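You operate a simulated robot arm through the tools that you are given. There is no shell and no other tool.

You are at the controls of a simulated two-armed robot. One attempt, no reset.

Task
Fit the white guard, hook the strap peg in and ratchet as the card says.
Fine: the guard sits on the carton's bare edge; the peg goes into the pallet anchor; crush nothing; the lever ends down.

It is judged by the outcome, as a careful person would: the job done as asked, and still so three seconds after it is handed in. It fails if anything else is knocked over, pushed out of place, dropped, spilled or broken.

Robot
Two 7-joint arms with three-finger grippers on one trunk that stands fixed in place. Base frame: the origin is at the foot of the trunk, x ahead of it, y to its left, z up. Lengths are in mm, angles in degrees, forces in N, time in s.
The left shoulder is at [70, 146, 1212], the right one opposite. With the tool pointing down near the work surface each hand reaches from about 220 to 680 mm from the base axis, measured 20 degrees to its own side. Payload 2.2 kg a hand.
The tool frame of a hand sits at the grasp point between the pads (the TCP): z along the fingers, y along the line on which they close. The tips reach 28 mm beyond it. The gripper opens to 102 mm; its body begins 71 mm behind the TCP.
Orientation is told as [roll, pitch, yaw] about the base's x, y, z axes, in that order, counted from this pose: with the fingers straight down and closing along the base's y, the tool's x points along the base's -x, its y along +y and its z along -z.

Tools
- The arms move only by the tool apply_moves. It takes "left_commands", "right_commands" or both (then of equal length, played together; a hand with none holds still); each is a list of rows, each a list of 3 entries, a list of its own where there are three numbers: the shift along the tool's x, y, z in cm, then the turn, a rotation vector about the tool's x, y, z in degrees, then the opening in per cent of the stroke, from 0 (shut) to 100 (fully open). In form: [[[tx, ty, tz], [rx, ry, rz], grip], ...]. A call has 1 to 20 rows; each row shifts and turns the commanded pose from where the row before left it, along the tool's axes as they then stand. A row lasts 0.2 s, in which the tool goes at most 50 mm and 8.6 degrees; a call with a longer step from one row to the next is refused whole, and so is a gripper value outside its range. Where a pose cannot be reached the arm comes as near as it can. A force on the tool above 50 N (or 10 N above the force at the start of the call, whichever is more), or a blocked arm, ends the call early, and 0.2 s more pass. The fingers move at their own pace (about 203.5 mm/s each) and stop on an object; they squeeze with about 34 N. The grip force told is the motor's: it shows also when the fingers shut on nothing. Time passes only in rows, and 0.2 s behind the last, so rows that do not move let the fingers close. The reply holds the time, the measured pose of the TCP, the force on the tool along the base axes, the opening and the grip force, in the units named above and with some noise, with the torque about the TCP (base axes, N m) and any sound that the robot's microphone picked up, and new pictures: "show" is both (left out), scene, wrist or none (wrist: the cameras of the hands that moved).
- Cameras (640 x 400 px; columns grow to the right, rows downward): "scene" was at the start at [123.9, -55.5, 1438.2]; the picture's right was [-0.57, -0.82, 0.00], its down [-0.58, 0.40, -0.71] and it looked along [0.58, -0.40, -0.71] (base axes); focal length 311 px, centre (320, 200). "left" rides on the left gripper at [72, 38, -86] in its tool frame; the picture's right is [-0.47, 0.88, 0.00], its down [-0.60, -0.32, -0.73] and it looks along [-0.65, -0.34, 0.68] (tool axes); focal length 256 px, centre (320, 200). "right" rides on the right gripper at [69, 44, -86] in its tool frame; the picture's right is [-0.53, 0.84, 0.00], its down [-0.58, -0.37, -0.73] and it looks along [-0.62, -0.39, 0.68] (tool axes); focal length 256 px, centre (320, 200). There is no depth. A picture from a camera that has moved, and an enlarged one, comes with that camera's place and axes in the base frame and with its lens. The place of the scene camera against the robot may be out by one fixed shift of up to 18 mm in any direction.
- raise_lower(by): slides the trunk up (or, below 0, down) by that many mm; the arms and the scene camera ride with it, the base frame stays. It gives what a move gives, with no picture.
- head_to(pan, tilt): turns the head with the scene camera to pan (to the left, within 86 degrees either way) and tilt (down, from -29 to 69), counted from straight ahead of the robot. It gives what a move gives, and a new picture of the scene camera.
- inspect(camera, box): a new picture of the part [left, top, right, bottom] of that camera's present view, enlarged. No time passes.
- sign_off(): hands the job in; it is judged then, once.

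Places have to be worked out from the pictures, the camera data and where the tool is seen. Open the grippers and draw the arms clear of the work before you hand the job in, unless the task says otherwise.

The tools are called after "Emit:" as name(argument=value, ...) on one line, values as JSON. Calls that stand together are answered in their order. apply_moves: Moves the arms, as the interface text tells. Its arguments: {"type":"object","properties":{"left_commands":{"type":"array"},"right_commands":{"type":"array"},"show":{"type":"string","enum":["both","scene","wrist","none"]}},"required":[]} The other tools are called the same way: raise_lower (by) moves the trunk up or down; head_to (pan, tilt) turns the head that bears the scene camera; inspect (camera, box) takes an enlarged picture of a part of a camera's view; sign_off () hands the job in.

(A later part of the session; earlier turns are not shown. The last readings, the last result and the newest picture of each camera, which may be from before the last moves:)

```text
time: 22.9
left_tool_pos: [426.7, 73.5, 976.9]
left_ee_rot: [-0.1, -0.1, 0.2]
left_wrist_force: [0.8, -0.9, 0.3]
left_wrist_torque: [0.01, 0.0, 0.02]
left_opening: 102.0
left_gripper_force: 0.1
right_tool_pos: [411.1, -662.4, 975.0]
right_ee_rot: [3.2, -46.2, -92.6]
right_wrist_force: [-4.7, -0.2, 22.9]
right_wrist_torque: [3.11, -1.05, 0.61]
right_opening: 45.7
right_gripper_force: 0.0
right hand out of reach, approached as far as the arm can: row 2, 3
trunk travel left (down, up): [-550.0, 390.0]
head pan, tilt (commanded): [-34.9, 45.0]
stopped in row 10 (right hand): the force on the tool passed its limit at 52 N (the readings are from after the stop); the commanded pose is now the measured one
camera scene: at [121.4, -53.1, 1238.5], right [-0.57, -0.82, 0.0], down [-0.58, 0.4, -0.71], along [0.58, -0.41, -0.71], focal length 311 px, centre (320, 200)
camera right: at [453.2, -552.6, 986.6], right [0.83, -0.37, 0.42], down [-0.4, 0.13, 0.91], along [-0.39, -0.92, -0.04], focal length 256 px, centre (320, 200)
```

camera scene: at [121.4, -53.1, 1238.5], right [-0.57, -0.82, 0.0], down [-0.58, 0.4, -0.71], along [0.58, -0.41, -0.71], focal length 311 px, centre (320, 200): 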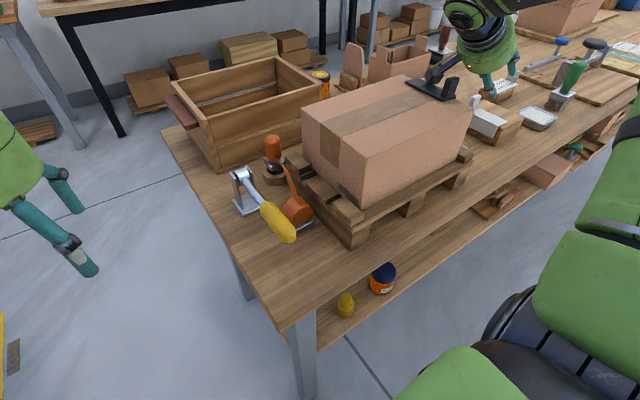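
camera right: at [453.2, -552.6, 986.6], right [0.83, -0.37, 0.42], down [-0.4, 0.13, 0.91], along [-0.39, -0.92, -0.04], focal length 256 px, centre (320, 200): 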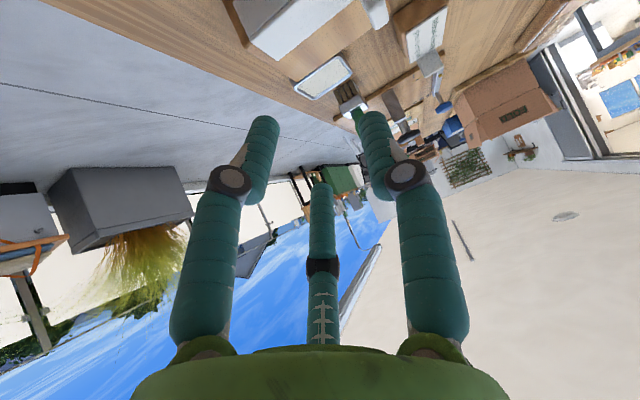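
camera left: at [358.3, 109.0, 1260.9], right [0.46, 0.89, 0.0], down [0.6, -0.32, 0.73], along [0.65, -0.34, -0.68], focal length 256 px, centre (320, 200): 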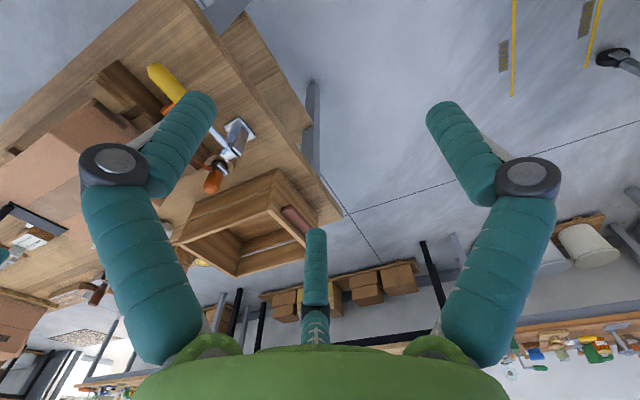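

A force stop: the tilted hand's camera arm came down against the black guard/carton edge. I'll lift the hand straight up right away and check for damage.

Emit:
apply_moves(right_commands=[[[-1.5, 0, -1.5], [0, 0, 0], 45], [[-2.5, 0, -2.5], [0, 0, 0], 45], [[-2.5, 0, -2.5], [0, 0, 0], 45]])

Emit:
inspect(camera="scene", box=[280, 50, 520, 240])

```text
time: 23.7
left_tool_pos: [429.0, 71.7, 975.4]
left_ee_rot: [0.0, 0.0, 0.1]
left_wrist_force: [0.3, 0.9, -0.7]
left_wrist_torque: [-0.02, 0.0, -0.01]
left_opening: 102.0
left_gripper_force: 0.0
right_tool_pos: [408.0, -660.9, 1060.8]
right_ee_rot: [2.1, -45.7, -91.6]
right_wrist_force: [-0.1, 0.3, 0.2]
right_wrist_torque: [-0.01, -0.01, -0.01]
right_opening: 46.1
right_gripper_force: 0.1
trunk travel left (down, up): [-550.0, 390.0]
head pan, tilt (commanded): [-34.9, 45.0]
camera scene: at [124.2, -55.4, 1238.1], right [-0.57, -0.82, 0.0], down [-0.58, 0.4, -0.71], along [0.58, -0.4, -0.71], focal length 311 px, centre (320, 200)
camera right: at [450.1, -550.7, 1073.6], right [0.83, -0.37, 0.4], down [-0.39, 0.12, 0.91], along [-0.39, -0.92, -0.04], focal length 256 px, centre (320, 200)
```

scene: 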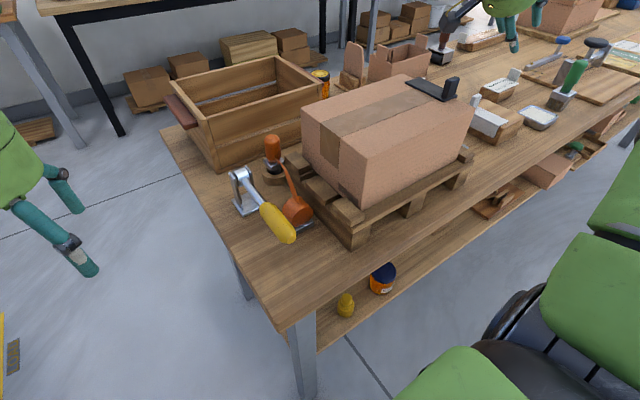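
right: 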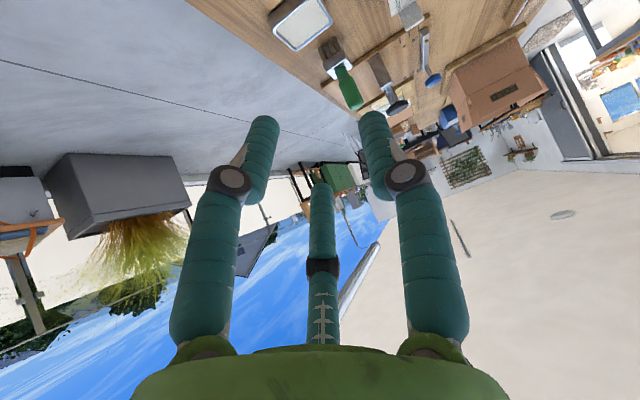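

```text
2.11 times, centred on (400, 145) of scene
camera zoom: at [124.2, -55.4, 1238.1], right [-0.57, -0.82, 0.0], down [-0.58, 0.4, -0.71], along [0.58, -0.4, -0.71], focal length 654 px, centre (152, 316)
```

zoom: 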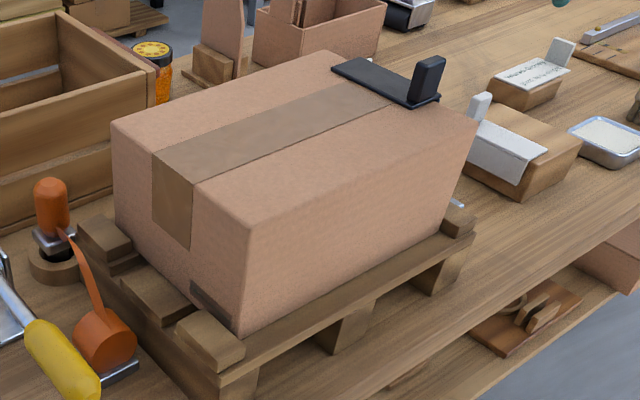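

Nothing visibly shifted (the black guard still lies flush on its edge). I'll raise the trunk 100 mm to gain clearance, then reduce tilt to ~29° and come down over the open table, well away from the carton, for a close look at the white guard.

Emit:
raise_lower(by=100)

Emit:
apply_moves(right_commands=[[[1.92, -0.67, 2.8], [0, 0, 0], 45], [[1.92, -0.67, 2.8], [0, 0, 0], 45], [[1.92, -0.67, 2.8], [0, 0, 0], 45], [[0, 0, 0], [1.0, 8.5, 0], 45], [[0, 0, 0], [1.1, 8.5, 0], 45], [[1.44, 0, 2.63], [0, 0, 0], 45], [[1.44, 0, 2.63], [0, 0, 0], 45], [[0, 0, 0], [0, 0, 0], 45]])

```text
time: 25.1
left_tool_pos: [429.3, 70.9, 1075.9]
left_ee_rot: [0.1, 0.0, 0.0]
left_wrist_force: [0.3, 0.9, 0.2]
left_wrist_torque: [-0.01, -0.01, 0.01]
left_opening: 101.9
left_gripper_force: 0.1
right_tool_pos: [407.2, -661.8, 1160.4]
right_ee_rot: [2.2, -45.9, -91.7]
right_wrist_force: [0.5, -0.3, 0.2]
right_wrist_torque: [0.02, -0.01, -0.01]
right_opening: 46.1
right_gripper_force: 0.0
trunk travel left (down, up): [-650.0, 290.0]
head pan, tilt (commanded): [-34.9, 45.0]
```

```text
time: 26.9
left_tool_pos: [428.4, 71.2, 1076.7]
left_ee_rot: [0.0, 0.0, 0.1]
left_wrist_force: [-0.5, -0.4, 0.6]
left_wrist_torque: [-0.01, 0.03, -0.02]
left_opening: 102.1
left_gripper_force: 0.1
right_tool_pos: [388.9, -680.0, 999.6]
right_ee_rot: [-0.1, -28.8, -91.3]
right_wrist_force: [-0.2, -0.1, 0.0]
right_wrist_torque: [-0.05, 0.0, 0.01]
right_opening: 45.9
right_gripper_force: 0.1
trunk travel left (down, up): [-650.0, 290.0]
head pan, tilt (commanded): [-34.9, 45.0]
camera scene: at [123.7, -55.1, 1338.2], right [-0.57, -0.82, 0.0], down [-0.58, 0.4, -0.71], along [0.58, -0.4, -0.71], focal length 311 px, centre (320, 200)
camera right: at [435.2, -578.9, 1042.6], right [0.83, -0.49, 0.26], down [-0.37, -0.14, 0.92], along [-0.41, -0.86, -0.3], focal length 256 px, centre (320, 200)
```

scene: 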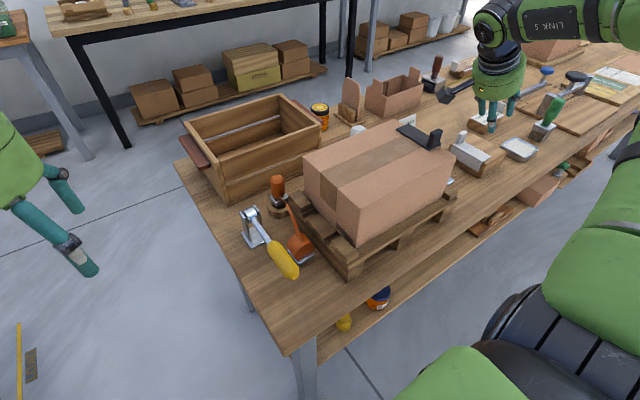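
right: 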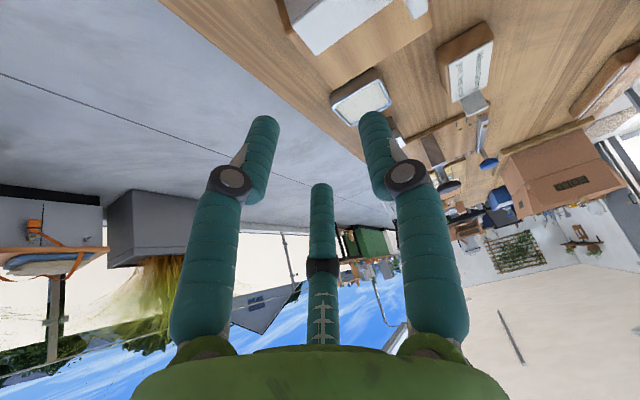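

The guard is at the top of the view; I'll reduce tilt further to ~12° and straighten the yaw so the knob is seen clearly from above.

Emit:
apply_moves(right_commands=[[[0, 0, 0], [0, 8.4, -0.6], 45], [[0, 0, 0], [0, 8.4, -0.7], 45], [[0, 0, 0], [0, 0, 0], 45]], show="wrist")

Emit:
inspect(camera="right", box=[270, 0, 470, 125])

```text
time: 27.6
left_tool_pos: [428.7, 70.9, 1074.8]
left_ee_rot: [0.0, 0.1, 0.1]
left_wrist_force: [0.9, 0.4, -0.2]
left_wrist_torque: [0.01, -0.03, -0.01]
left_opening: 101.8
left_gripper_force: 0.1
right_tool_pos: [389.2, -679.9, 1000.2]
right_ee_rot: [-0.5, -12.0, -90.0]
right_wrist_force: [-0.6, 0.4, 0.9]
right_wrist_torque: [0.01, -0.01, 0.0]
right_opening: 45.9
right_gripper_force: 0.0
trunk travel left (down, up): [-650.0, 290.0]
head pan, tilt (commanded): [-34.9, 45.0]
camera right: at [433.1, -594.6, 1070.9], right [0.84, -0.53, 0.1], down [-0.36, -0.41, 0.84], along [-0.4, -0.74, -0.54], focal length 256 px, centre (320, 200)
```

right: 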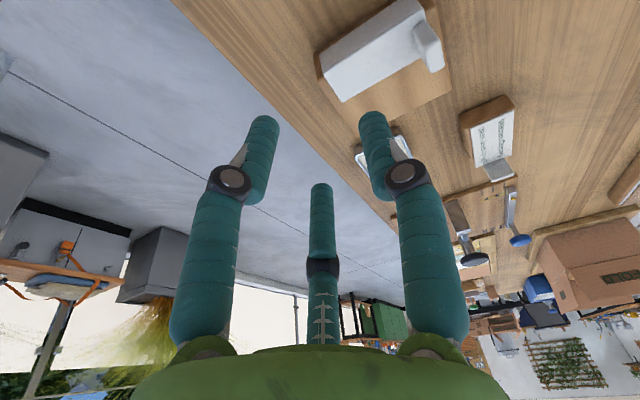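

```text
3.20 times, centred on (370, 62) of right
camera zoom: at [433.1, -594.6, 1070.9], right [0.84, -0.53, 0.1], down [-0.36, -0.41, 0.84], along [-0.4, -0.74, -0.54], focal length 819 px, centre (160, 640)
```

zoom: 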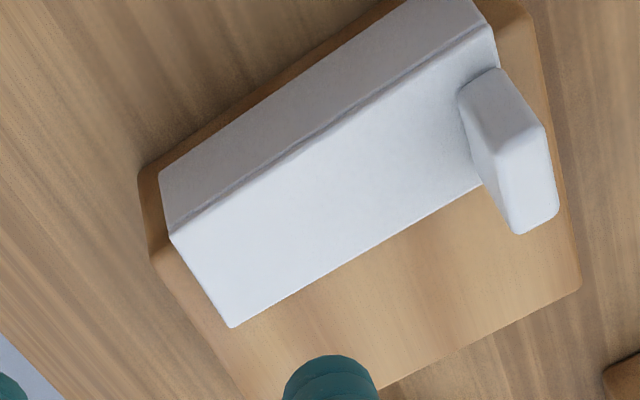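

From two views the guard is fixed well: plate x 385–474, y -721 to -758, top z≈853; knob x 464–474, y -731 to -756, z 853–882. I'll set a ~30° tilt and test whether the hand reaches above the knob, staying above it (z≈940).

Emit:
apply_moves(right_commands=[[[0, 0, 0], [-0.5, -8.5, 0], 45], [[0, 0, 0], [0, -8.5, 0], 45], [[0, 0, 0], [0, -1.0, 0], 45], [[-0.44, 2.67, 2.57], [0, 0, 0], 45], [[-0.44, 2.67, 2.57], [0, 0, 0], 45], [[-0.44, 2.67, 2.57], [0, 0, 0], 45], [[0, 0, 0], [0, 0, 0], 45]])

```text
time: 29.2
left_tool_pos: [427.7, 71.2, 1075.7]
left_ee_rot: [0.0, 0.0, 0.2]
left_wrist_force: [0.2, 0.7, 0.0]
left_wrist_torque: [-0.02, 0.03, 0.0]
left_opening: 101.9
left_gripper_force: 0.1
right_tool_pos: [471.8, -728.6, 938.3]
right_ee_rot: [0.2, -30.0, -90.0]
right_wrist_force: [-0.5, 0.3, 0.1]
right_wrist_torque: [-0.01, -0.03, 0.02]
right_opening: 45.9
right_gripper_force: 0.1
trunk travel left (down, up): [-650.0, 290.0]
head pan, tilt (commanded): [-34.9, 45.0]
camera scene: at [122.8, -55.0, 1338.3], right [-0.57, -0.82, 0.0], down [-0.58, 0.4, -0.71], along [0.58, -0.4, -0.71], focal length 311 px, centre (320, 200)
camera right: at [514.2, -625.1, 979.1], right [0.85, -0.46, 0.27], down [-0.37, -0.13, 0.92], along [-0.39, -0.88, -0.28], focal length 256 px, centre (320, 200)
```

scene: 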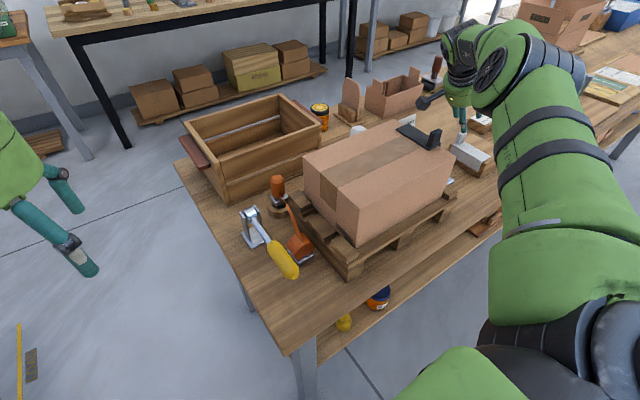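
right: 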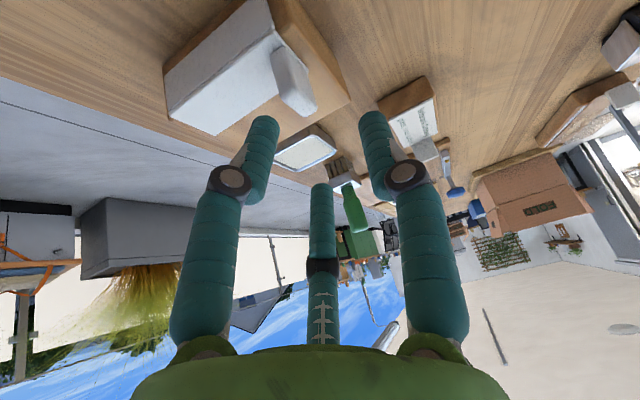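

Reached without complaint at 30° tilt. Less tilt gives better finger clearance, so I'll try reducing it to ~18° here.

Emit:
apply_moves(right_commands=[[[0, 0, 0], [0, 6.0, 0], 45], [[0, 0, 0], [0, 6.0, 0], 45], [[0, 0, 0], [0, 0, 0], 45]], show="wrist")

```text
time: 30.1
left_tool_pos: [429.6, 72.5, 1075.7]
left_ee_rot: [0.0, 0.0, 0.1]
left_wrist_force: [0.4, 0.1, -0.1]
left_wrist_torque: [-0.05, 0.0, 0.02]
left_opening: 101.9
left_gripper_force: 0.1
right_tool_pos: [461.5, -704.1, 945.0]
right_ee_rot: [0.0, -17.9, -90.0]
right_wrist_force: [0.4, 0.1, -0.8]
right_wrist_torque: [0.0, 0.0, 0.02]
right_opening: 45.7
right_gripper_force: 0.0
right hand out of reach, approached as far as the arm can: row 1, 2
trunk travel left (down, up): [-650.0, 290.0]
head pan, tilt (commanded): [-34.9, 45.0]
camera right: at [504.4, -610.2, 1006.5], right [0.85, -0.51, 0.17], down [-0.36, -0.32, 0.87], along [-0.39, -0.8, -0.46], focal length 256 px, centre (320, 200)
```

right: 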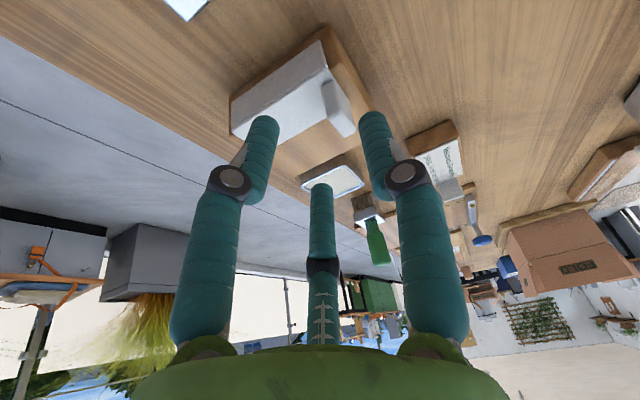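

At 18° the arm falls short by ~25 mm, so ~26° tilt is the right compromise. I'll set that tilt, pre-shape the fingers to 34% and move to just above the knob (x 462, y -732, z 925).

Emit:
apply_moves(right_commands=[[[0, 0, 0], [0, -8.1, 0], 40], [[0, 0, 0], [0, 0, 0], 34]], show="none")

```text
time: 30.6
left_tool_pos: [428.7, 70.1, 1075.3]
left_ee_rot: [0.1, 0.0, 0.2]
left_wrist_force: [0.6, 0.0, 0.1]
left_wrist_torque: [0.04, 0.02, 0.01]
left_opening: 101.8
left_gripper_force: 0.0
right_tool_pos: [462.4, -704.3, 945.7]
right_ee_rot: [-0.1, -26.0, -90.1]
right_wrist_force: [-0.5, -0.5, -0.2]
right_wrist_torque: [0.0, 0.0, -0.01]
right_opening: 34.4
right_gripper_force: 0.1
trunk travel left (down, up): [-650.0, 290.0]
head pan, tilt (commanded): [-34.9, 45.0]
```

Pose is clean (tilt 26°, yaw -90°). Move to (462,-732,925) and look at the knob between the fingers.

Emit:
apply_moves(right_commands=[[[-0.82, 0, 1.51], [0, 0, 0], 34], [[-0.82, 0, 1.51], [0, 0, 0], 34], [[0, 0, 0], [0, 0, 0], 34]], show="wrist")

Emit:
inspect(camera="right", box=[200, 0, 440, 200])

```text
time: 31.4
left_tool_pos: [428.9, 72.0, 1075.6]
left_ee_rot: [0.0, -0.1, 0.1]
left_wrist_force: [0.0, -0.4, 0.0]
left_wrist_torque: [0.0, 0.01, -0.02]
left_opening: 102.0
left_gripper_force: 0.1
right_tool_pos: [457.8, -730.7, 929.9]
right_ee_rot: [0.1, -26.2, -90.1]
right_wrist_force: [0.4, -0.1, 0.1]
right_wrist_torque: [0.01, -0.01, -0.02]
right_opening: 34.6
right_gripper_force: 0.1
right hand out of reach, approached as far as the arm can: row 2
trunk travel left (down, up): [-650.0, 290.0]
head pan, tilt (commanded): [-34.9, 45.0]
camera right: at [500.2, -630.1, 976.7], right [0.84, -0.48, 0.24], down [-0.37, -0.19, 0.91], along [-0.39, -0.86, -0.34], focal length 256 px, centre (320, 200)
```

right: 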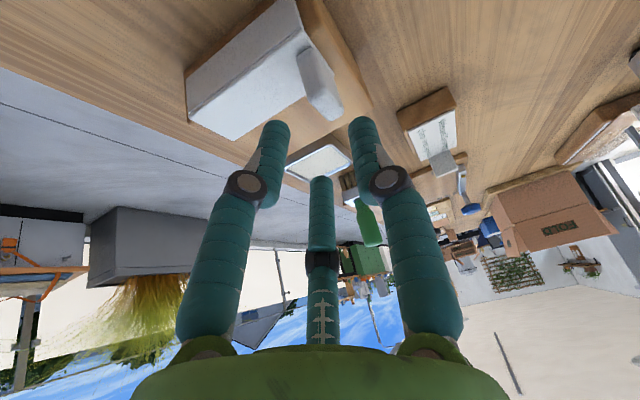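

```text
2.00 times, centred on (320, 100) of right
camera zoom: at [500.2, -630.1, 976.7], right [0.84, -0.48, 0.24], down [-0.37, -0.19, 0.91], along [-0.39, -0.86, -0.34], focal length 512 px, centre (320, 400)
```

zoom: 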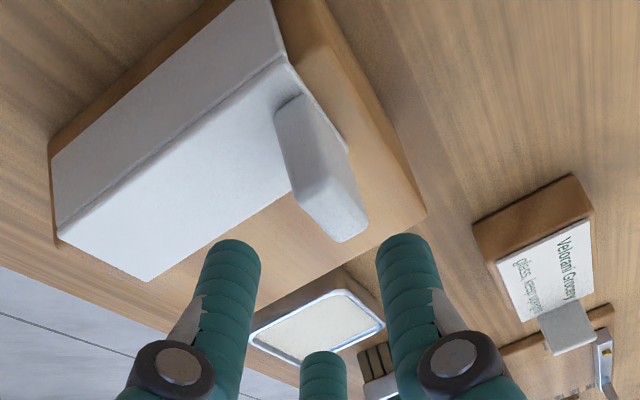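

The finger model matches the picture to a millimetre, and my knob estimate projects exactly onto the image. I'll go to 29° tilt for reach margin and descend to z≈905 with fingers at 34%.

Emit:
apply_moves(right_commands=[[[0, 0, 0], [0, -2.8, 0], 34], [[0.55, 0.37, 1.12], [0, 0, 0], 34], [[0.55, 0, 1.13], [0, 0, 0], 34], [[0, 0, 0], [0, 0, 0], 34]], show="wrist")

Emit:
inspect(camera="right", box=[230, 40, 410, 190])

```text
time: 32.5
left_tool_pos: [428.9, 71.5, 1076.1]
left_ee_rot: [0.1, 0.0, 0.2]
left_wrist_force: [0.0, -0.1, 0.1]
left_wrist_torque: [0.02, -0.03, 0.01]
left_opening: 101.8
left_gripper_force: 0.1
right_tool_pos: [461.9, -730.8, 916.5]
right_ee_rot: [0.0, -29.1, -90.0]
right_wrist_force: [-0.4, 0.1, 0.2]
right_wrist_torque: [0.02, -0.01, -0.03]
right_opening: 34.8
right_gripper_force: 0.1
right hand out of reach, approached as far as the arm can: row 3
trunk travel left (down, up): [-650.0, 290.0]
head pan, tilt (commanded): [-34.9, 45.0]
camera right: at [504.7, -628.4, 959.7], right [0.84, -0.47, 0.26], down [-0.36, -0.15, 0.92], along [-0.39, -0.87, -0.3], focal length 256 px, centre (320, 200)
```

right: 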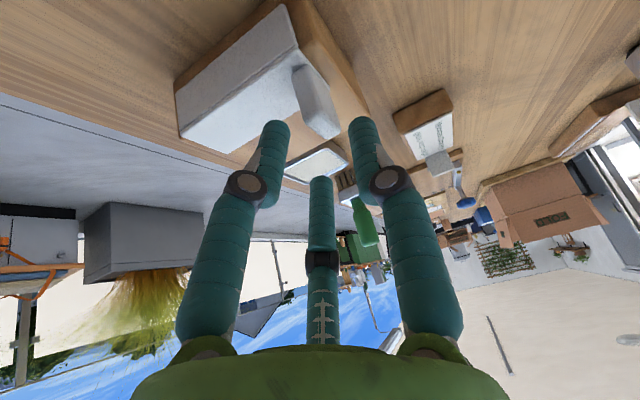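

```text
2.67 times, centred on (320, 115) of right
camera zoom: at [504.7, -628.4, 959.7], right [0.84, -0.47, 0.26], down [-0.36, -0.15, 0.92], along [-0.39, -0.87, -0.3], focal length 683 px, centre (320, 427)
```

zoom: 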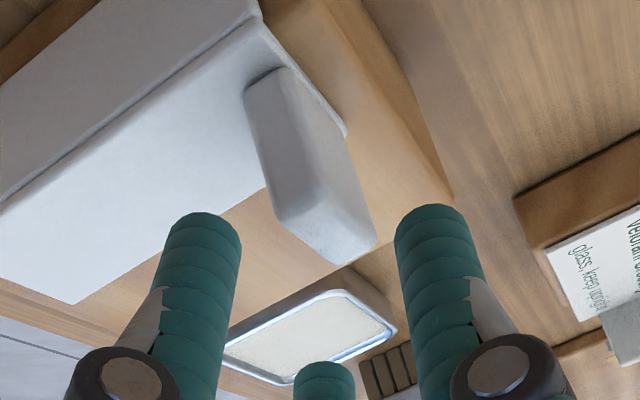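

Still slightly short at 29°, so I'll use 32° and descend to z≈904, then re-check.

Emit:
apply_moves(right_commands=[[[0, 0, 0], [0, -2.9, 0], 34], [[0.38, -0.05, 0.53], [0, 0, 0], 34], [[0.38, 0, 0.53], [0, 0, 0], 34], [[0, 0, 0], [0, 0, 0], 34]], show="wrist")

Emit:
inspect(camera="right", box=[230, 40, 410, 190])

```text
time: 33.5
left_tool_pos: [429.2, 70.7, 1075.8]
left_ee_rot: [0.0, 0.0, 0.1]
left_wrist_force: [0.6, 0.1, -0.4]
left_wrist_torque: [0.01, 0.0, 0.0]
left_opening: 102.2
left_gripper_force: 0.0
right_tool_pos: [462.5, -731.2, 903.5]
right_ee_rot: [-0.1, -31.8, -90.0]
right_wrist_force: [0.6, 0.6, -0.2]
right_wrist_torque: [-0.01, 0.02, 0.0]
right_opening: 34.9
right_gripper_force: 0.0
trunk travel left (down, up): [-650.0, 290.0]
head pan, tilt (commanded): [-34.9, 45.0]
camera right: at [504.6, -625.8, 940.7], right [0.85, -0.45, 0.28], down [-0.36, -0.1, 0.93], along [-0.39, -0.88, -0.25], focal length 256 px, centre (320, 200)
```

right: 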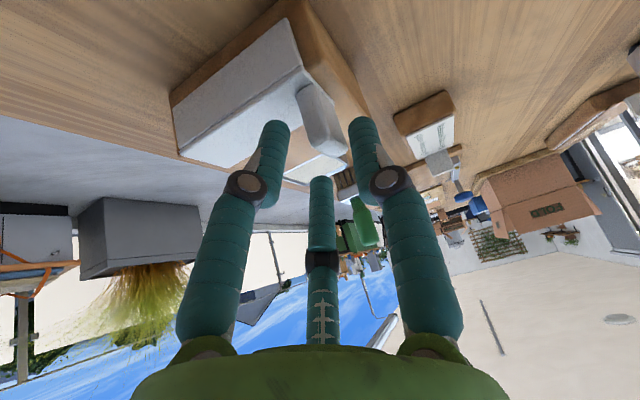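

```text
2.67 times, centred on (320, 115) of right
camera zoom: at [504.6, -625.8, 940.7], right [0.85, -0.45, 0.28], down [-0.36, -0.1, 0.93], along [-0.39, -0.88, -0.25], focal length 683 px, centre (320, 427)
```

zoom: 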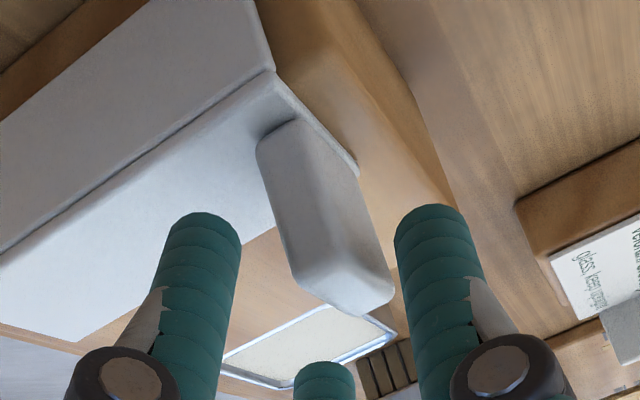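

Projection matches: knob's +x face has ~6 mm clearance to the single finger and everything's centred. Descend the last 11 mm to z≈892.

Emit:
apply_moves(right_commands=[[[0.33, -0.05, 0.44], [0, 0, 0], 34], [[0.33, -0.05, 0.44], [0, 0, 0], 34], [[0, 0, 0], [0, 0, 0], 34]], show="wrist")

Emit:
inspect(camera="right", box=[230, 40, 410, 190])

```text
time: 34.2
left_tool_pos: [428.9, 71.7, 1075.3]
left_ee_rot: [0.0, 0.0, 0.1]
left_wrist_force: [0.7, 0.2, 0.8]
left_wrist_torque: [-0.01, -0.02, 0.02]
left_opening: 101.7
left_gripper_force: 0.1
right_tool_pos: [458.2, -730.4, 892.2]
right_ee_rot: [-0.1, -31.8, -90.1]
right_wrist_force: [-0.2, 0.3, 0.2]
right_wrist_torque: [0.0, 0.01, -0.02]
right_opening: 34.8
right_gripper_force: 0.0
trunk travel left (down, up): [-650.0, 290.0]
head pan, tilt (commanded): [-34.9, 45.0]
camera right: at [502.2, -625.3, 929.4], right [0.84, -0.46, 0.28], down [-0.36, -0.1, 0.93], along [-0.39, -0.88, -0.25], focal length 256 px, centre (320, 200)
```

right: 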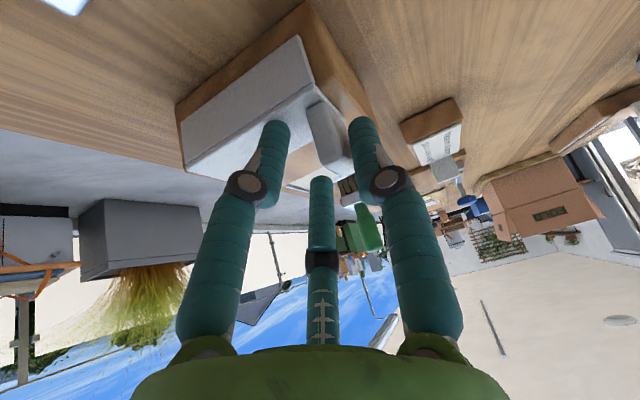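

```text
2.67 times, centred on (320, 115) of right
camera zoom: at [502.2, -625.3, 929.4], right [0.84, -0.46, 0.28], down [-0.36, -0.1, 0.93], along [-0.39, -0.88, -0.25], focal length 683 px, centre (320, 427)
```

zoom: 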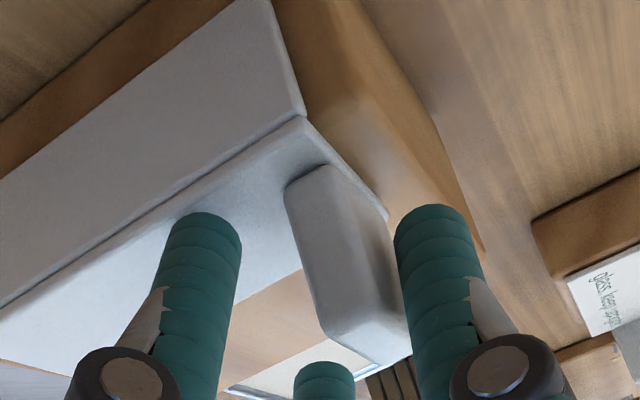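

The hand drifted ~3 mm toward -x; correct by +3 mm in x before closing.

Emit:
apply_moves(right_commands=[[[0, 0.33, 0], [0, 0, 0], 34], [[0, 0, 0], [0, 0, 0], 34]], show="none")

Emit:
inspect(camera="right", box=[230, 40, 410, 190])

```text
time: 34.9
left_tool_pos: [428.0, 71.1, 1075.2]
left_ee_rot: [0.0, 0.0, 0.1]
left_wrist_force: [-0.7, 0.1, 0.5]
left_wrist_torque: [0.0, -0.04, 0.0]
left_opening: 102.1
left_gripper_force: 0.1
right_tool_pos: [460.3, -729.9, 892.3]
right_ee_rot: [-0.2, -31.8, -90.0]
right_wrist_force: [0.2, -0.5, -0.3]
right_wrist_torque: [0.02, -0.04, -0.02]
right_opening: 34.5
right_gripper_force: 0.2
right hand out of reach, approached as far as the arm can: row 1
trunk travel left (down, up): [-650.0, 290.0]
head pan, tilt (commanded): [-34.9, 45.0]
```

```text
2.67 times, centred on (320, 115) of right
camera zoom: at [502.2, -625.3, 929.3], right [0.85, -0.46, 0.28], down [-0.36, -0.1, 0.93], along [-0.39, -0.88, -0.25], focal length 683 px, centre (320, 427)
```

zoom: 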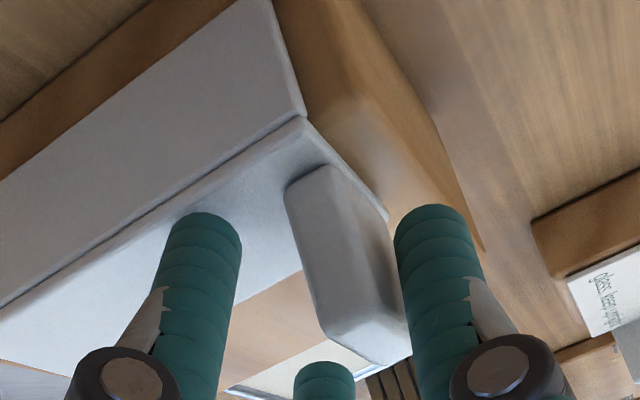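

Right at the reach limit; a touch more tilt (about 1.8°) buys the millimetres I need.

Emit:
apply_moves(right_commands=[[[0, 0, 0], [0, -1.8, 0], 34], [[0, 0.25, 0], [0, 0, 0], 34], [[0, 0, 0], [0, 0, 0], 34]], show="none")

Emit:
inspect(camera="right", box=[230, 40, 410, 190])

```text
time: 35.6
left_tool_pos: [429.4, 70.4, 1074.9]
left_ee_rot: [0.0, 0.0, 0.2]
left_wrist_force: [0.6, 0.3, 0.4]
left_wrist_torque: [0.03, 0.03, 0.0]
left_opening: 101.9
left_gripper_force: 0.1
right_tool_pos: [462.0, -729.6, 892.5]
right_ee_rot: [-0.1, -33.5, -90.0]
right_wrist_force: [-0.1, -0.5, 0.9]
right_wrist_torque: [-0.03, 0.02, 0.03]
right_opening: 34.4
right_gripper_force: 0.0
trunk travel left (down, up): [-650.0, 290.0]
head pan, tilt (commanded): [-34.9, 45.0]
```

```text
2.67 times, centred on (320, 115) of right
camera zoom: at [505.7, -624.0, 926.5], right [0.85, -0.45, 0.29], down [-0.36, -0.08, 0.93], along [-0.39, -0.89, -0.23], focal length 683 px, centre (320, 427)
```

zoom: 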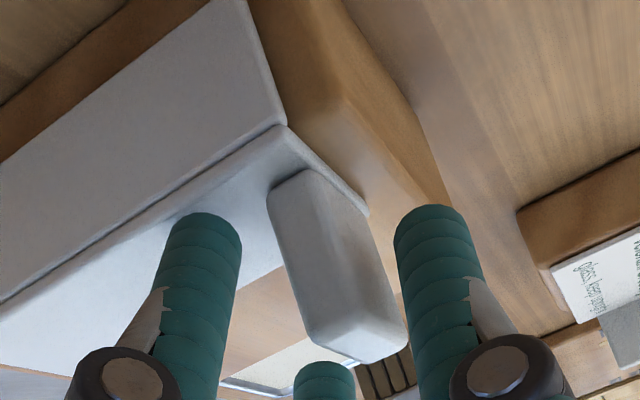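

Aligned: knob's +x face ~5 mm from the single finger, other two symmetric. Close the gripper on the knob.

Emit:
apply_moves(right_commands=[[[0, 0, 0], [0, 0, 0], 26], [[0, 0, 0], [0, 0, 0], 15], [[0, 0, 0], [0, 0, 0], 0], [[0, 0, 0], [0, 0, 0], 0], [[0, 0, 0], [0, 0, 0], 0]], show="wrist")

Emit:
inspect(camera="right", box=[230, 40, 410, 190])

```text
time: 36.9
left_tool_pos: [429.2, 71.4, 1075.6]
left_ee_rot: [0.0, 0.0, 0.1]
left_wrist_force: [-0.2, 0.3, 0.5]
left_wrist_torque: [-0.02, -0.03, 0.02]
left_opening: 102.3
left_gripper_force: 0.0
right_tool_pos: [462.3, -729.6, 891.6]
right_ee_rot: [-0.1, -33.6, -89.9]
right_wrist_force: [0.2, -0.1, 0.4]
right_wrist_torque: [0.02, 0.04, -0.01]
right_opening: 17.7
right_gripper_force: 34.3
trunk travel left (down, up): [-650.0, 290.0]
head pan, tilt (commanded): [-34.9, 45.0]
camera right: at [505.5, -624.1, 926.5], right [0.85, -0.45, 0.29], down [-0.36, -0.08, 0.93], along [-0.39, -0.89, -0.23], focal length 256 px, centre (320, 200)
```

right: 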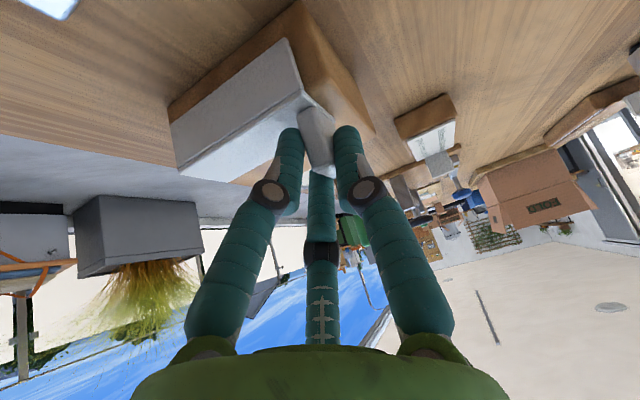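

```text
2.67 times, centred on (320, 115) of right
camera zoom: at [505.5, -624.1, 926.5], right [0.85, -0.45, 0.29], down [-0.36, -0.08, 0.93], along [-0.39, -0.89, -0.23], focal length 683 px, centre (320, 427)
```

zoom: 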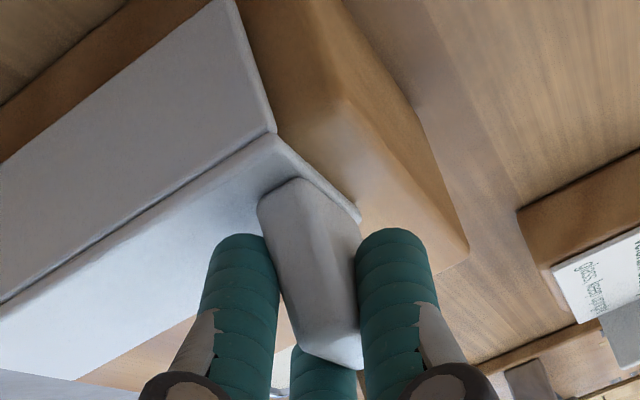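

Firm grip (opening 17.7 mm, 34 N). Lift straight up ~25 mm and check that the guard follows level.

Emit:
apply_moves(right_commands=[[[-0.55, 0, -0.83], [0, 0, 0], 0], [[-0.83, 0, -1.25], [0, 0, 0], 0], [[0, 0, 0], [0, 0, 0], 0]])

Emit:
inspect(camera="right", box=[160, 0, 460, 190])

```text
time: 37.6
left_tool_pos: [428.3, 70.5, 1076.1]
left_ee_rot: [0.0, 0.0, 0.1]
left_wrist_force: [-0.1, 0.7, -0.9]
left_wrist_torque: [0.04, 0.0, 0.01]
left_opening: 101.9
left_gripper_force: 0.0
right_tool_pos: [462.4, -728.9, 917.4]
right_ee_rot: [-0.2, -33.6, -90.0]
right_wrist_force: [0.4, 0.0, -0.3]
right_wrist_torque: [-0.02, 0.0, -0.01]
right_opening: 17.6
right_gripper_force: 34.3
trunk travel left (down, up): [-650.0, 290.0]
head pan, tilt (commanded): [-34.9, 45.0]
camera scene: at [124.2, -55.8, 1338.1], right [-0.57, -0.82, 0.0], down [-0.58, 0.41, -0.71], along [0.58, -0.4, -0.71], focal length 311 px, centre (320, 200)
camera right: at [505.4, -624.0, 951.1], right [0.85, -0.45, 0.29], down [-0.36, -0.08, 0.93], along [-0.39, -0.89, -0.23], focal length 256 px, centre (320, 200)
```

scene: 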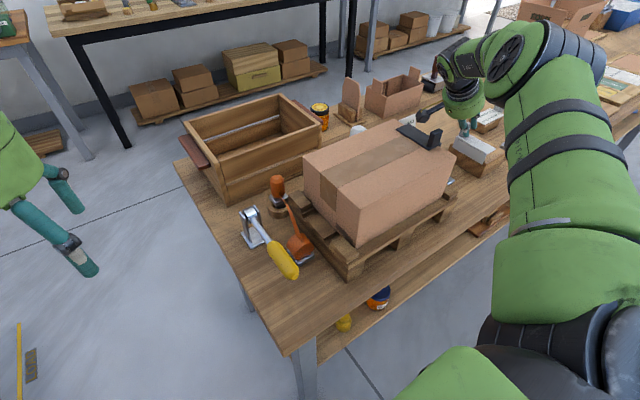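
right: 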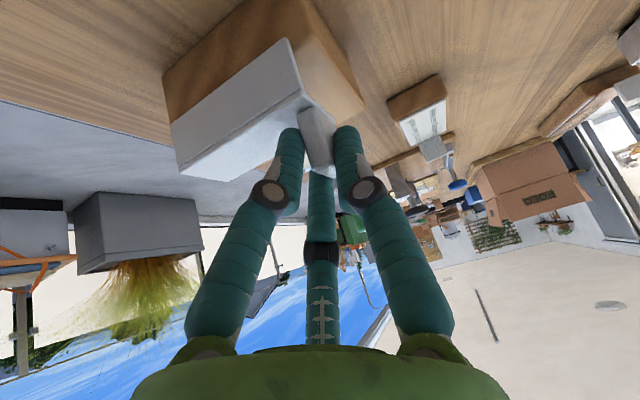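

```text
2.11 times, centred on (310, 95) of right
camera zoom: at [505.4, -624.0, 951.1], right [0.85, -0.45, 0.29], down [-0.36, -0.08, 0.93], along [-0.39, -0.89, -0.23], focal length 539 px, centre (341, 421)
```

zoom: 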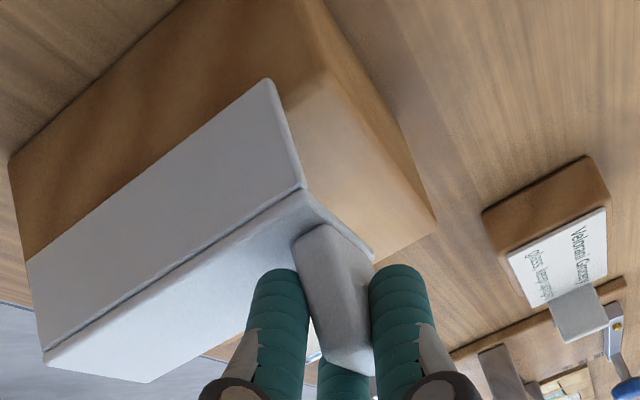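

The guard is held level (about 1° sag), with its bend line ~42 mm below the TCP. I'll carry it up and inward in two stages to z≈1110 so its flange and the camera clear the carton and black guard.

Emit:
apply_moves(right_commands=[[[-1.24, -1.0, -2.78], [0, 0, 0], 0], [[-1.24, -1.0, -2.78], [0, 0, 0], 0], [[-1.24, -1.0, -2.78], [0, 0, 0], 0], [[-1.24, -1.0, -2.78], [0, 0, 0], 0], [[1.26, 0.2, -3.03], [0, 0, 0], 0], [[1.26, 0.2, -3.03], [0, 0, 0], 0], [[1.26, 0.2, -3.03], [0, 0, 0], 0], [[1.26, 0.2, -3.03], [0, 0, 0], 0], [[0, 0, 0], [0, 0, 0], 0]])

```text
time: 39.6
left_tool_pos: [429.1, 70.1, 1075.8]
left_ee_rot: [0.0, 0.0, 0.1]
left_wrist_force: [-0.7, -0.6, -1.0]
left_wrist_torque: [0.01, 0.0, -0.04]
left_opening: 102.1
left_gripper_force: 0.0
right_tool_pos: [429.9, -601.1, 1110.2]
right_ee_rot: [-0.1, -33.5, -90.0]
right_wrist_force: [-0.1, -0.6, -0.3]
right_wrist_torque: [0.02, 0.01, 0.0]
right_opening: 17.4
right_gripper_force: 33.5
trunk travel left (down, up): [-650.0, 290.0]
head pan, tilt (commanded): [-34.9, 45.0]
camera scene: at [123.9, -56.4, 1338.2], right [-0.57, -0.82, 0.0], down [-0.58, 0.41, -0.71], along [0.58, -0.4, -0.71], focal length 311 px, centre (320, 200)
camera right: at [473.2, -495.1, 1145.2], right [0.84, -0.45, 0.29], down [-0.36, -0.08, 0.93], along [-0.39, -0.89, -0.23], focal length 256 px, centre (320, 200)
```

scene: 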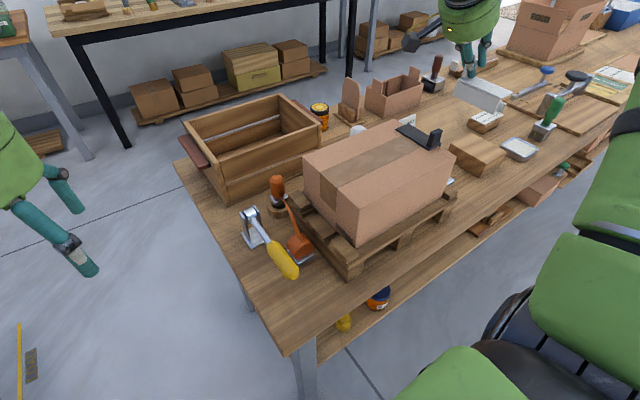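
right: 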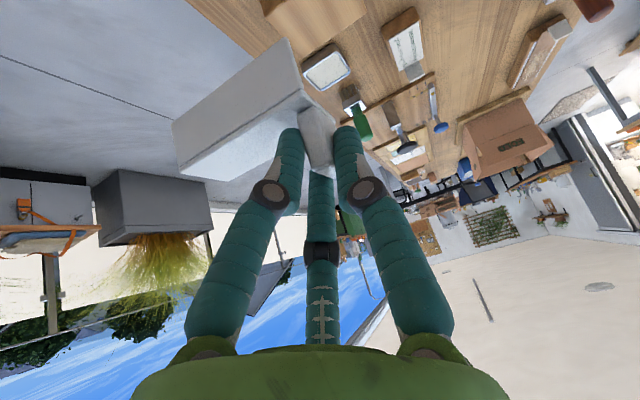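

Guard secure. Continue in +y over the carton at z≈1110, half-way first, watching for IK limits.

Emit:
apply_moves(right_commands=[[[3.33, 0.62, -2.21], [0, 0, 0], 0], [[3.33, 0.62, -2.21], [0, 0, 0], 0], [[3.33, 0.62, -2.21], [0, 0, 0], 0], [[3.33, 0.62, -2.21], [0, 0, 0], 0], [[0, 0, 0], [0, 0, 0], 0]])

```text
time: 40.9
left_tool_pos: [428.8, 69.5, 1076.5]
left_ee_rot: [0.0, 0.0, 0.0]
left_wrist_force: [-0.3, -0.6, 0.1]
left_wrist_torque: [0.04, 0.01, 0.01]
left_opening: 101.8
left_gripper_force: 0.0
right_tool_pos: [454.5, -439.2, 1109.3]
right_ee_rot: [-0.1, -33.6, -90.1]
right_wrist_force: [-0.6, -0.7, 0.0]
right_wrist_torque: [0.02, 0.01, -0.03]
right_opening: 17.4
right_gripper_force: 34.3
trunk travel left (down, up): [-650.0, 290.0]
head pan, tilt (commanded): [-34.9, 45.0]
camera scene: at [123.7, -56.4, 1338.2], right [-0.57, -0.82, 0.0], down [-0.58, 0.41, -0.71], along [0.58, -0.4, -0.71], focal length 311 px, centre (320, 200)
camera right: at [497.3, -334.0, 1143.5], right [0.85, -0.45, 0.29], down [-0.36, -0.08, 0.93], along [-0.39, -0.89, -0.23], focal length 256 px, centre (320, 200)
```

scene: 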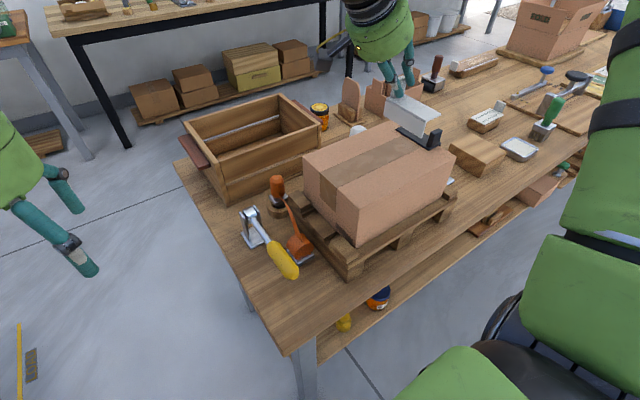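
right: 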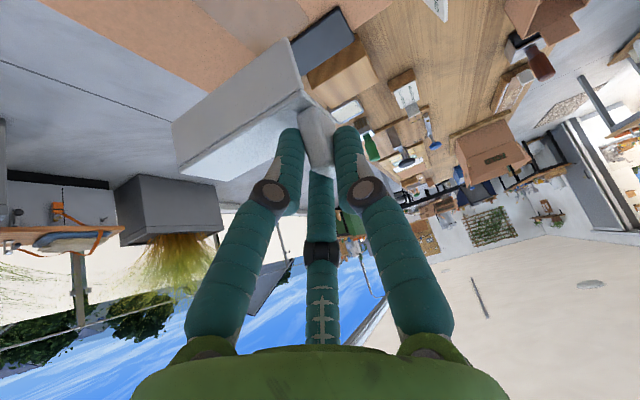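

No limits hit. Continue to about (477,-275,1110), just beyond the bare edge.

Emit:
apply_moves(right_commands=[[[3.42, 0.56, -2.27], [0, 0, 0], 0], [[3.42, 0.56, -2.27], [0, 0, 0], 0], [[3.42, 0.56, -2.27], [0, 0, 0], 0], [[3.42, 0.56, -2.27], [0, 0, 0], 0], [[0, 0, 0], [0, 0, 0], 0]])

Emit:
inspect(camera="right", box=[100, 0, 420, 200])

Emit:
inspect(camera="scene", box=[230, 50, 470, 280])

```text
time: 42.0
left_tool_pos: [427.8, 70.0, 1075.9]
left_ee_rot: [0.1, 0.0, 0.1]
left_wrist_force: [-0.6, -0.1, 0.4]
left_wrist_torque: [0.05, -0.04, 0.01]
left_opening: 102.1
left_gripper_force: 0.0
right_tool_pos: [477.6, -279.0, 1110.9]
right_ee_rot: [0.1, -33.6, -90.2]
right_wrist_force: [-0.4, -0.2, 0.2]
right_wrist_torque: [-0.02, 0.0, 0.05]
right_opening: 17.4
right_gripper_force: 33.9
trunk travel left (down, up): [-650.0, 290.0]
head pan, tilt (commanded): [-34.9, 45.0]
camera scene: at [122.8, -56.3, 1338.3], right [-0.57, -0.82, 0.0], down [-0.58, 0.41, -0.71], along [0.58, -0.4, -0.71], focal length 311 px, centre (320, 200)
camera right: at [521.1, -173.8, 1145.2], right [0.84, -0.45, 0.3], down [-0.36, -0.08, 0.93], along [-0.39, -0.89, -0.23], focal length 256 px, centre (320, 200)
```

scene: 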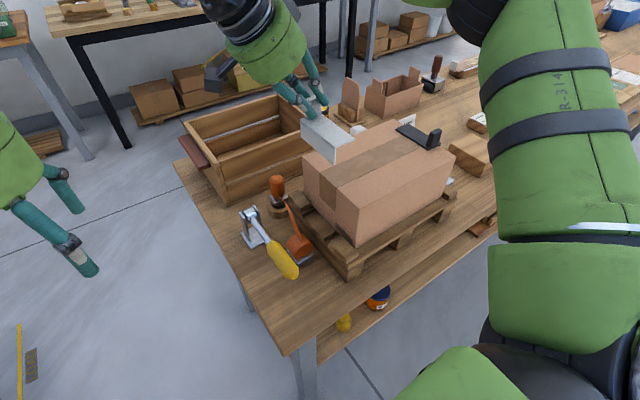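
right: 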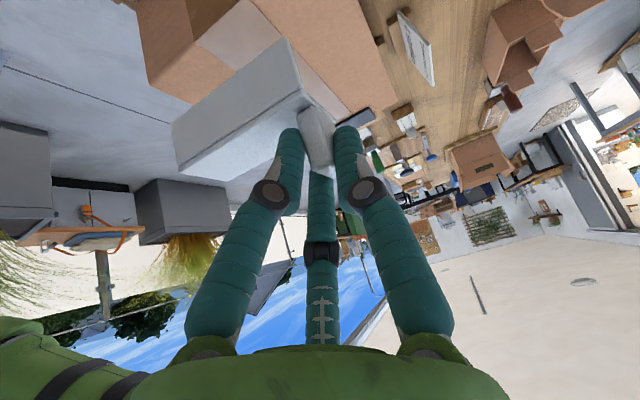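

```text
2.00 times, centred on (260, 100) of right
camera zoom: at [521.1, -173.8, 1145.2], right [0.84, -0.45, 0.3], down [-0.36, -0.08, 0.93], along [-0.39, -0.89, -0.23], focal length 512 px, centre (440, 400)
```

zoom: 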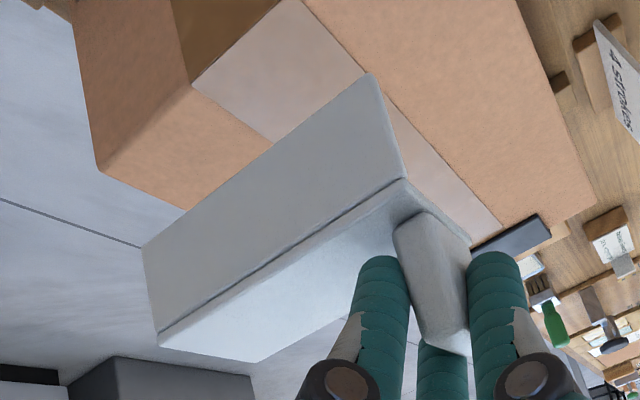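

```text
1.74 times, centred on (350, 165) of scene
camera zoom: at [122.8, -56.3, 1338.3], right [-0.57, -0.82, 0.0], down [-0.58, 0.41, -0.71], along [0.58, -0.4, -0.71], focal length 540 px, centre (268, 261)
```

zoom: 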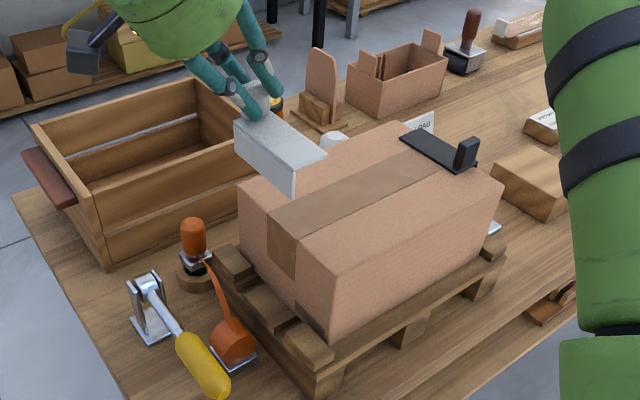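

The wrist view gives the bare edge at y≈-293, z≈965 (tape centre x≈439), consistent with before. I'll lower to z≈1040 with the flange ~6 mm outside the edge and re-check.

Emit:
apply_moves(right_commands=[[[0.92, -0.05, 2.23], [0, 0, 0], 0], [[0.92, -0.05, 2.23], [0, 0, 0], 0], [[0.92, -0.05, 2.23], [0, 0, 0], 0], [[0, 0, 0], [0, 0, 0], 0]])

Emit:
inspect(camera="right", box=[100, 0, 420, 200])

Emit:
inspect(camera="scene", box=[270, 100, 430, 220])

```text
time: 43.0
left_tool_pos: [428.5, 70.8, 1076.4]
left_ee_rot: [-0.1, 0.0, 0.1]
left_wrist_force: [0.2, -0.2, -0.3]
left_wrist_torque: [-0.04, 0.02, -0.01]
left_opening: 102.1
left_gripper_force: 0.2
right_tool_pos: [477.4, -291.2, 1039.9]
right_ee_rot: [-0.1, -33.5, -90.0]
right_wrist_force: [-0.4, -0.5, -0.5]
right_wrist_torque: [-0.02, -0.02, 0.0]
right_opening: 17.2
right_gripper_force: 33.9
trunk travel left (down, up): [-650.0, 290.0]
head pan, tilt (commanded): [-34.9, 45.0]
camera scene: at [123.7, -55.4, 1338.2], right [-0.57, -0.82, 0.0], down [-0.58, 0.4, -0.71], along [0.58, -0.4, -0.71], focal length 311 px, centre (320, 200)
camera right: at [520.5, -185.8, 1074.8], right [0.85, -0.45, 0.29], down [-0.36, -0.08, 0.93], along [-0.39, -0.89, -0.23], focal length 256 px, centre (320, 200)
```

scene: 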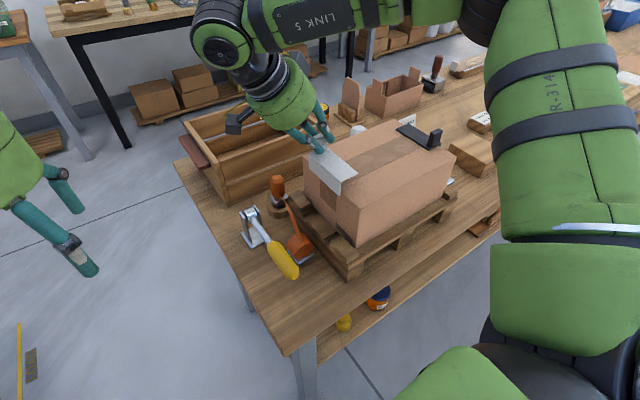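
right: 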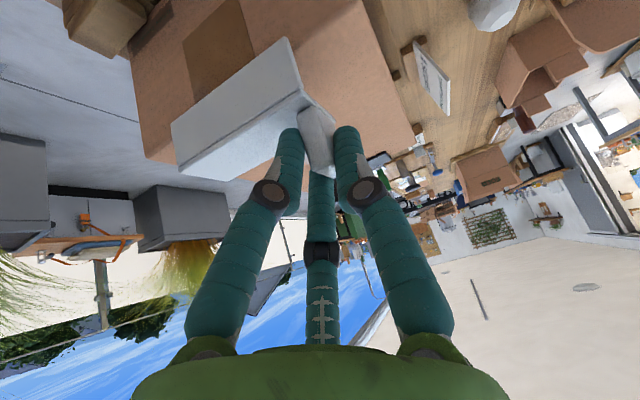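

```text
2.00 times, centred on (260, 100) of right
camera zoom: at [520.5, -185.8, 1074.8], right [0.85, -0.45, 0.29], down [-0.36, -0.08, 0.93], along [-0.39, -0.89, -0.23], focal length 512 px, centre (440, 400)
```

zoom: 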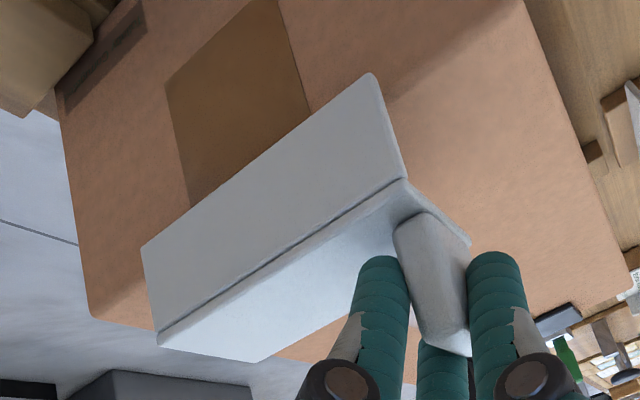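

```text
3.33 times, centred on (350, 160) of scene
camera zoom: at [123.7, -55.4, 1338.2], right [-0.57, -0.82, 0.0], down [-0.58, 0.4, -0.71], along [0.58, -0.4, -0.71], focal length 1036 px, centre (220, 333)
```

zoom: 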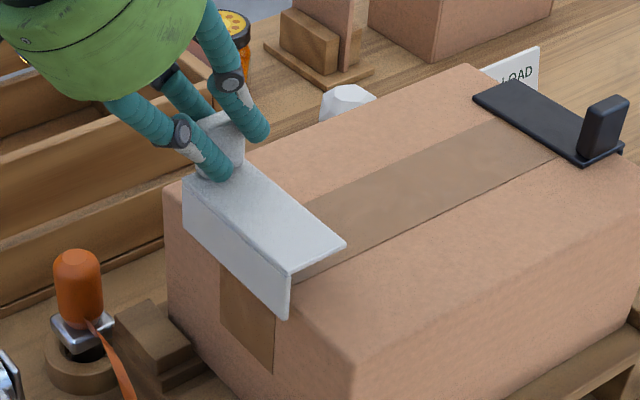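

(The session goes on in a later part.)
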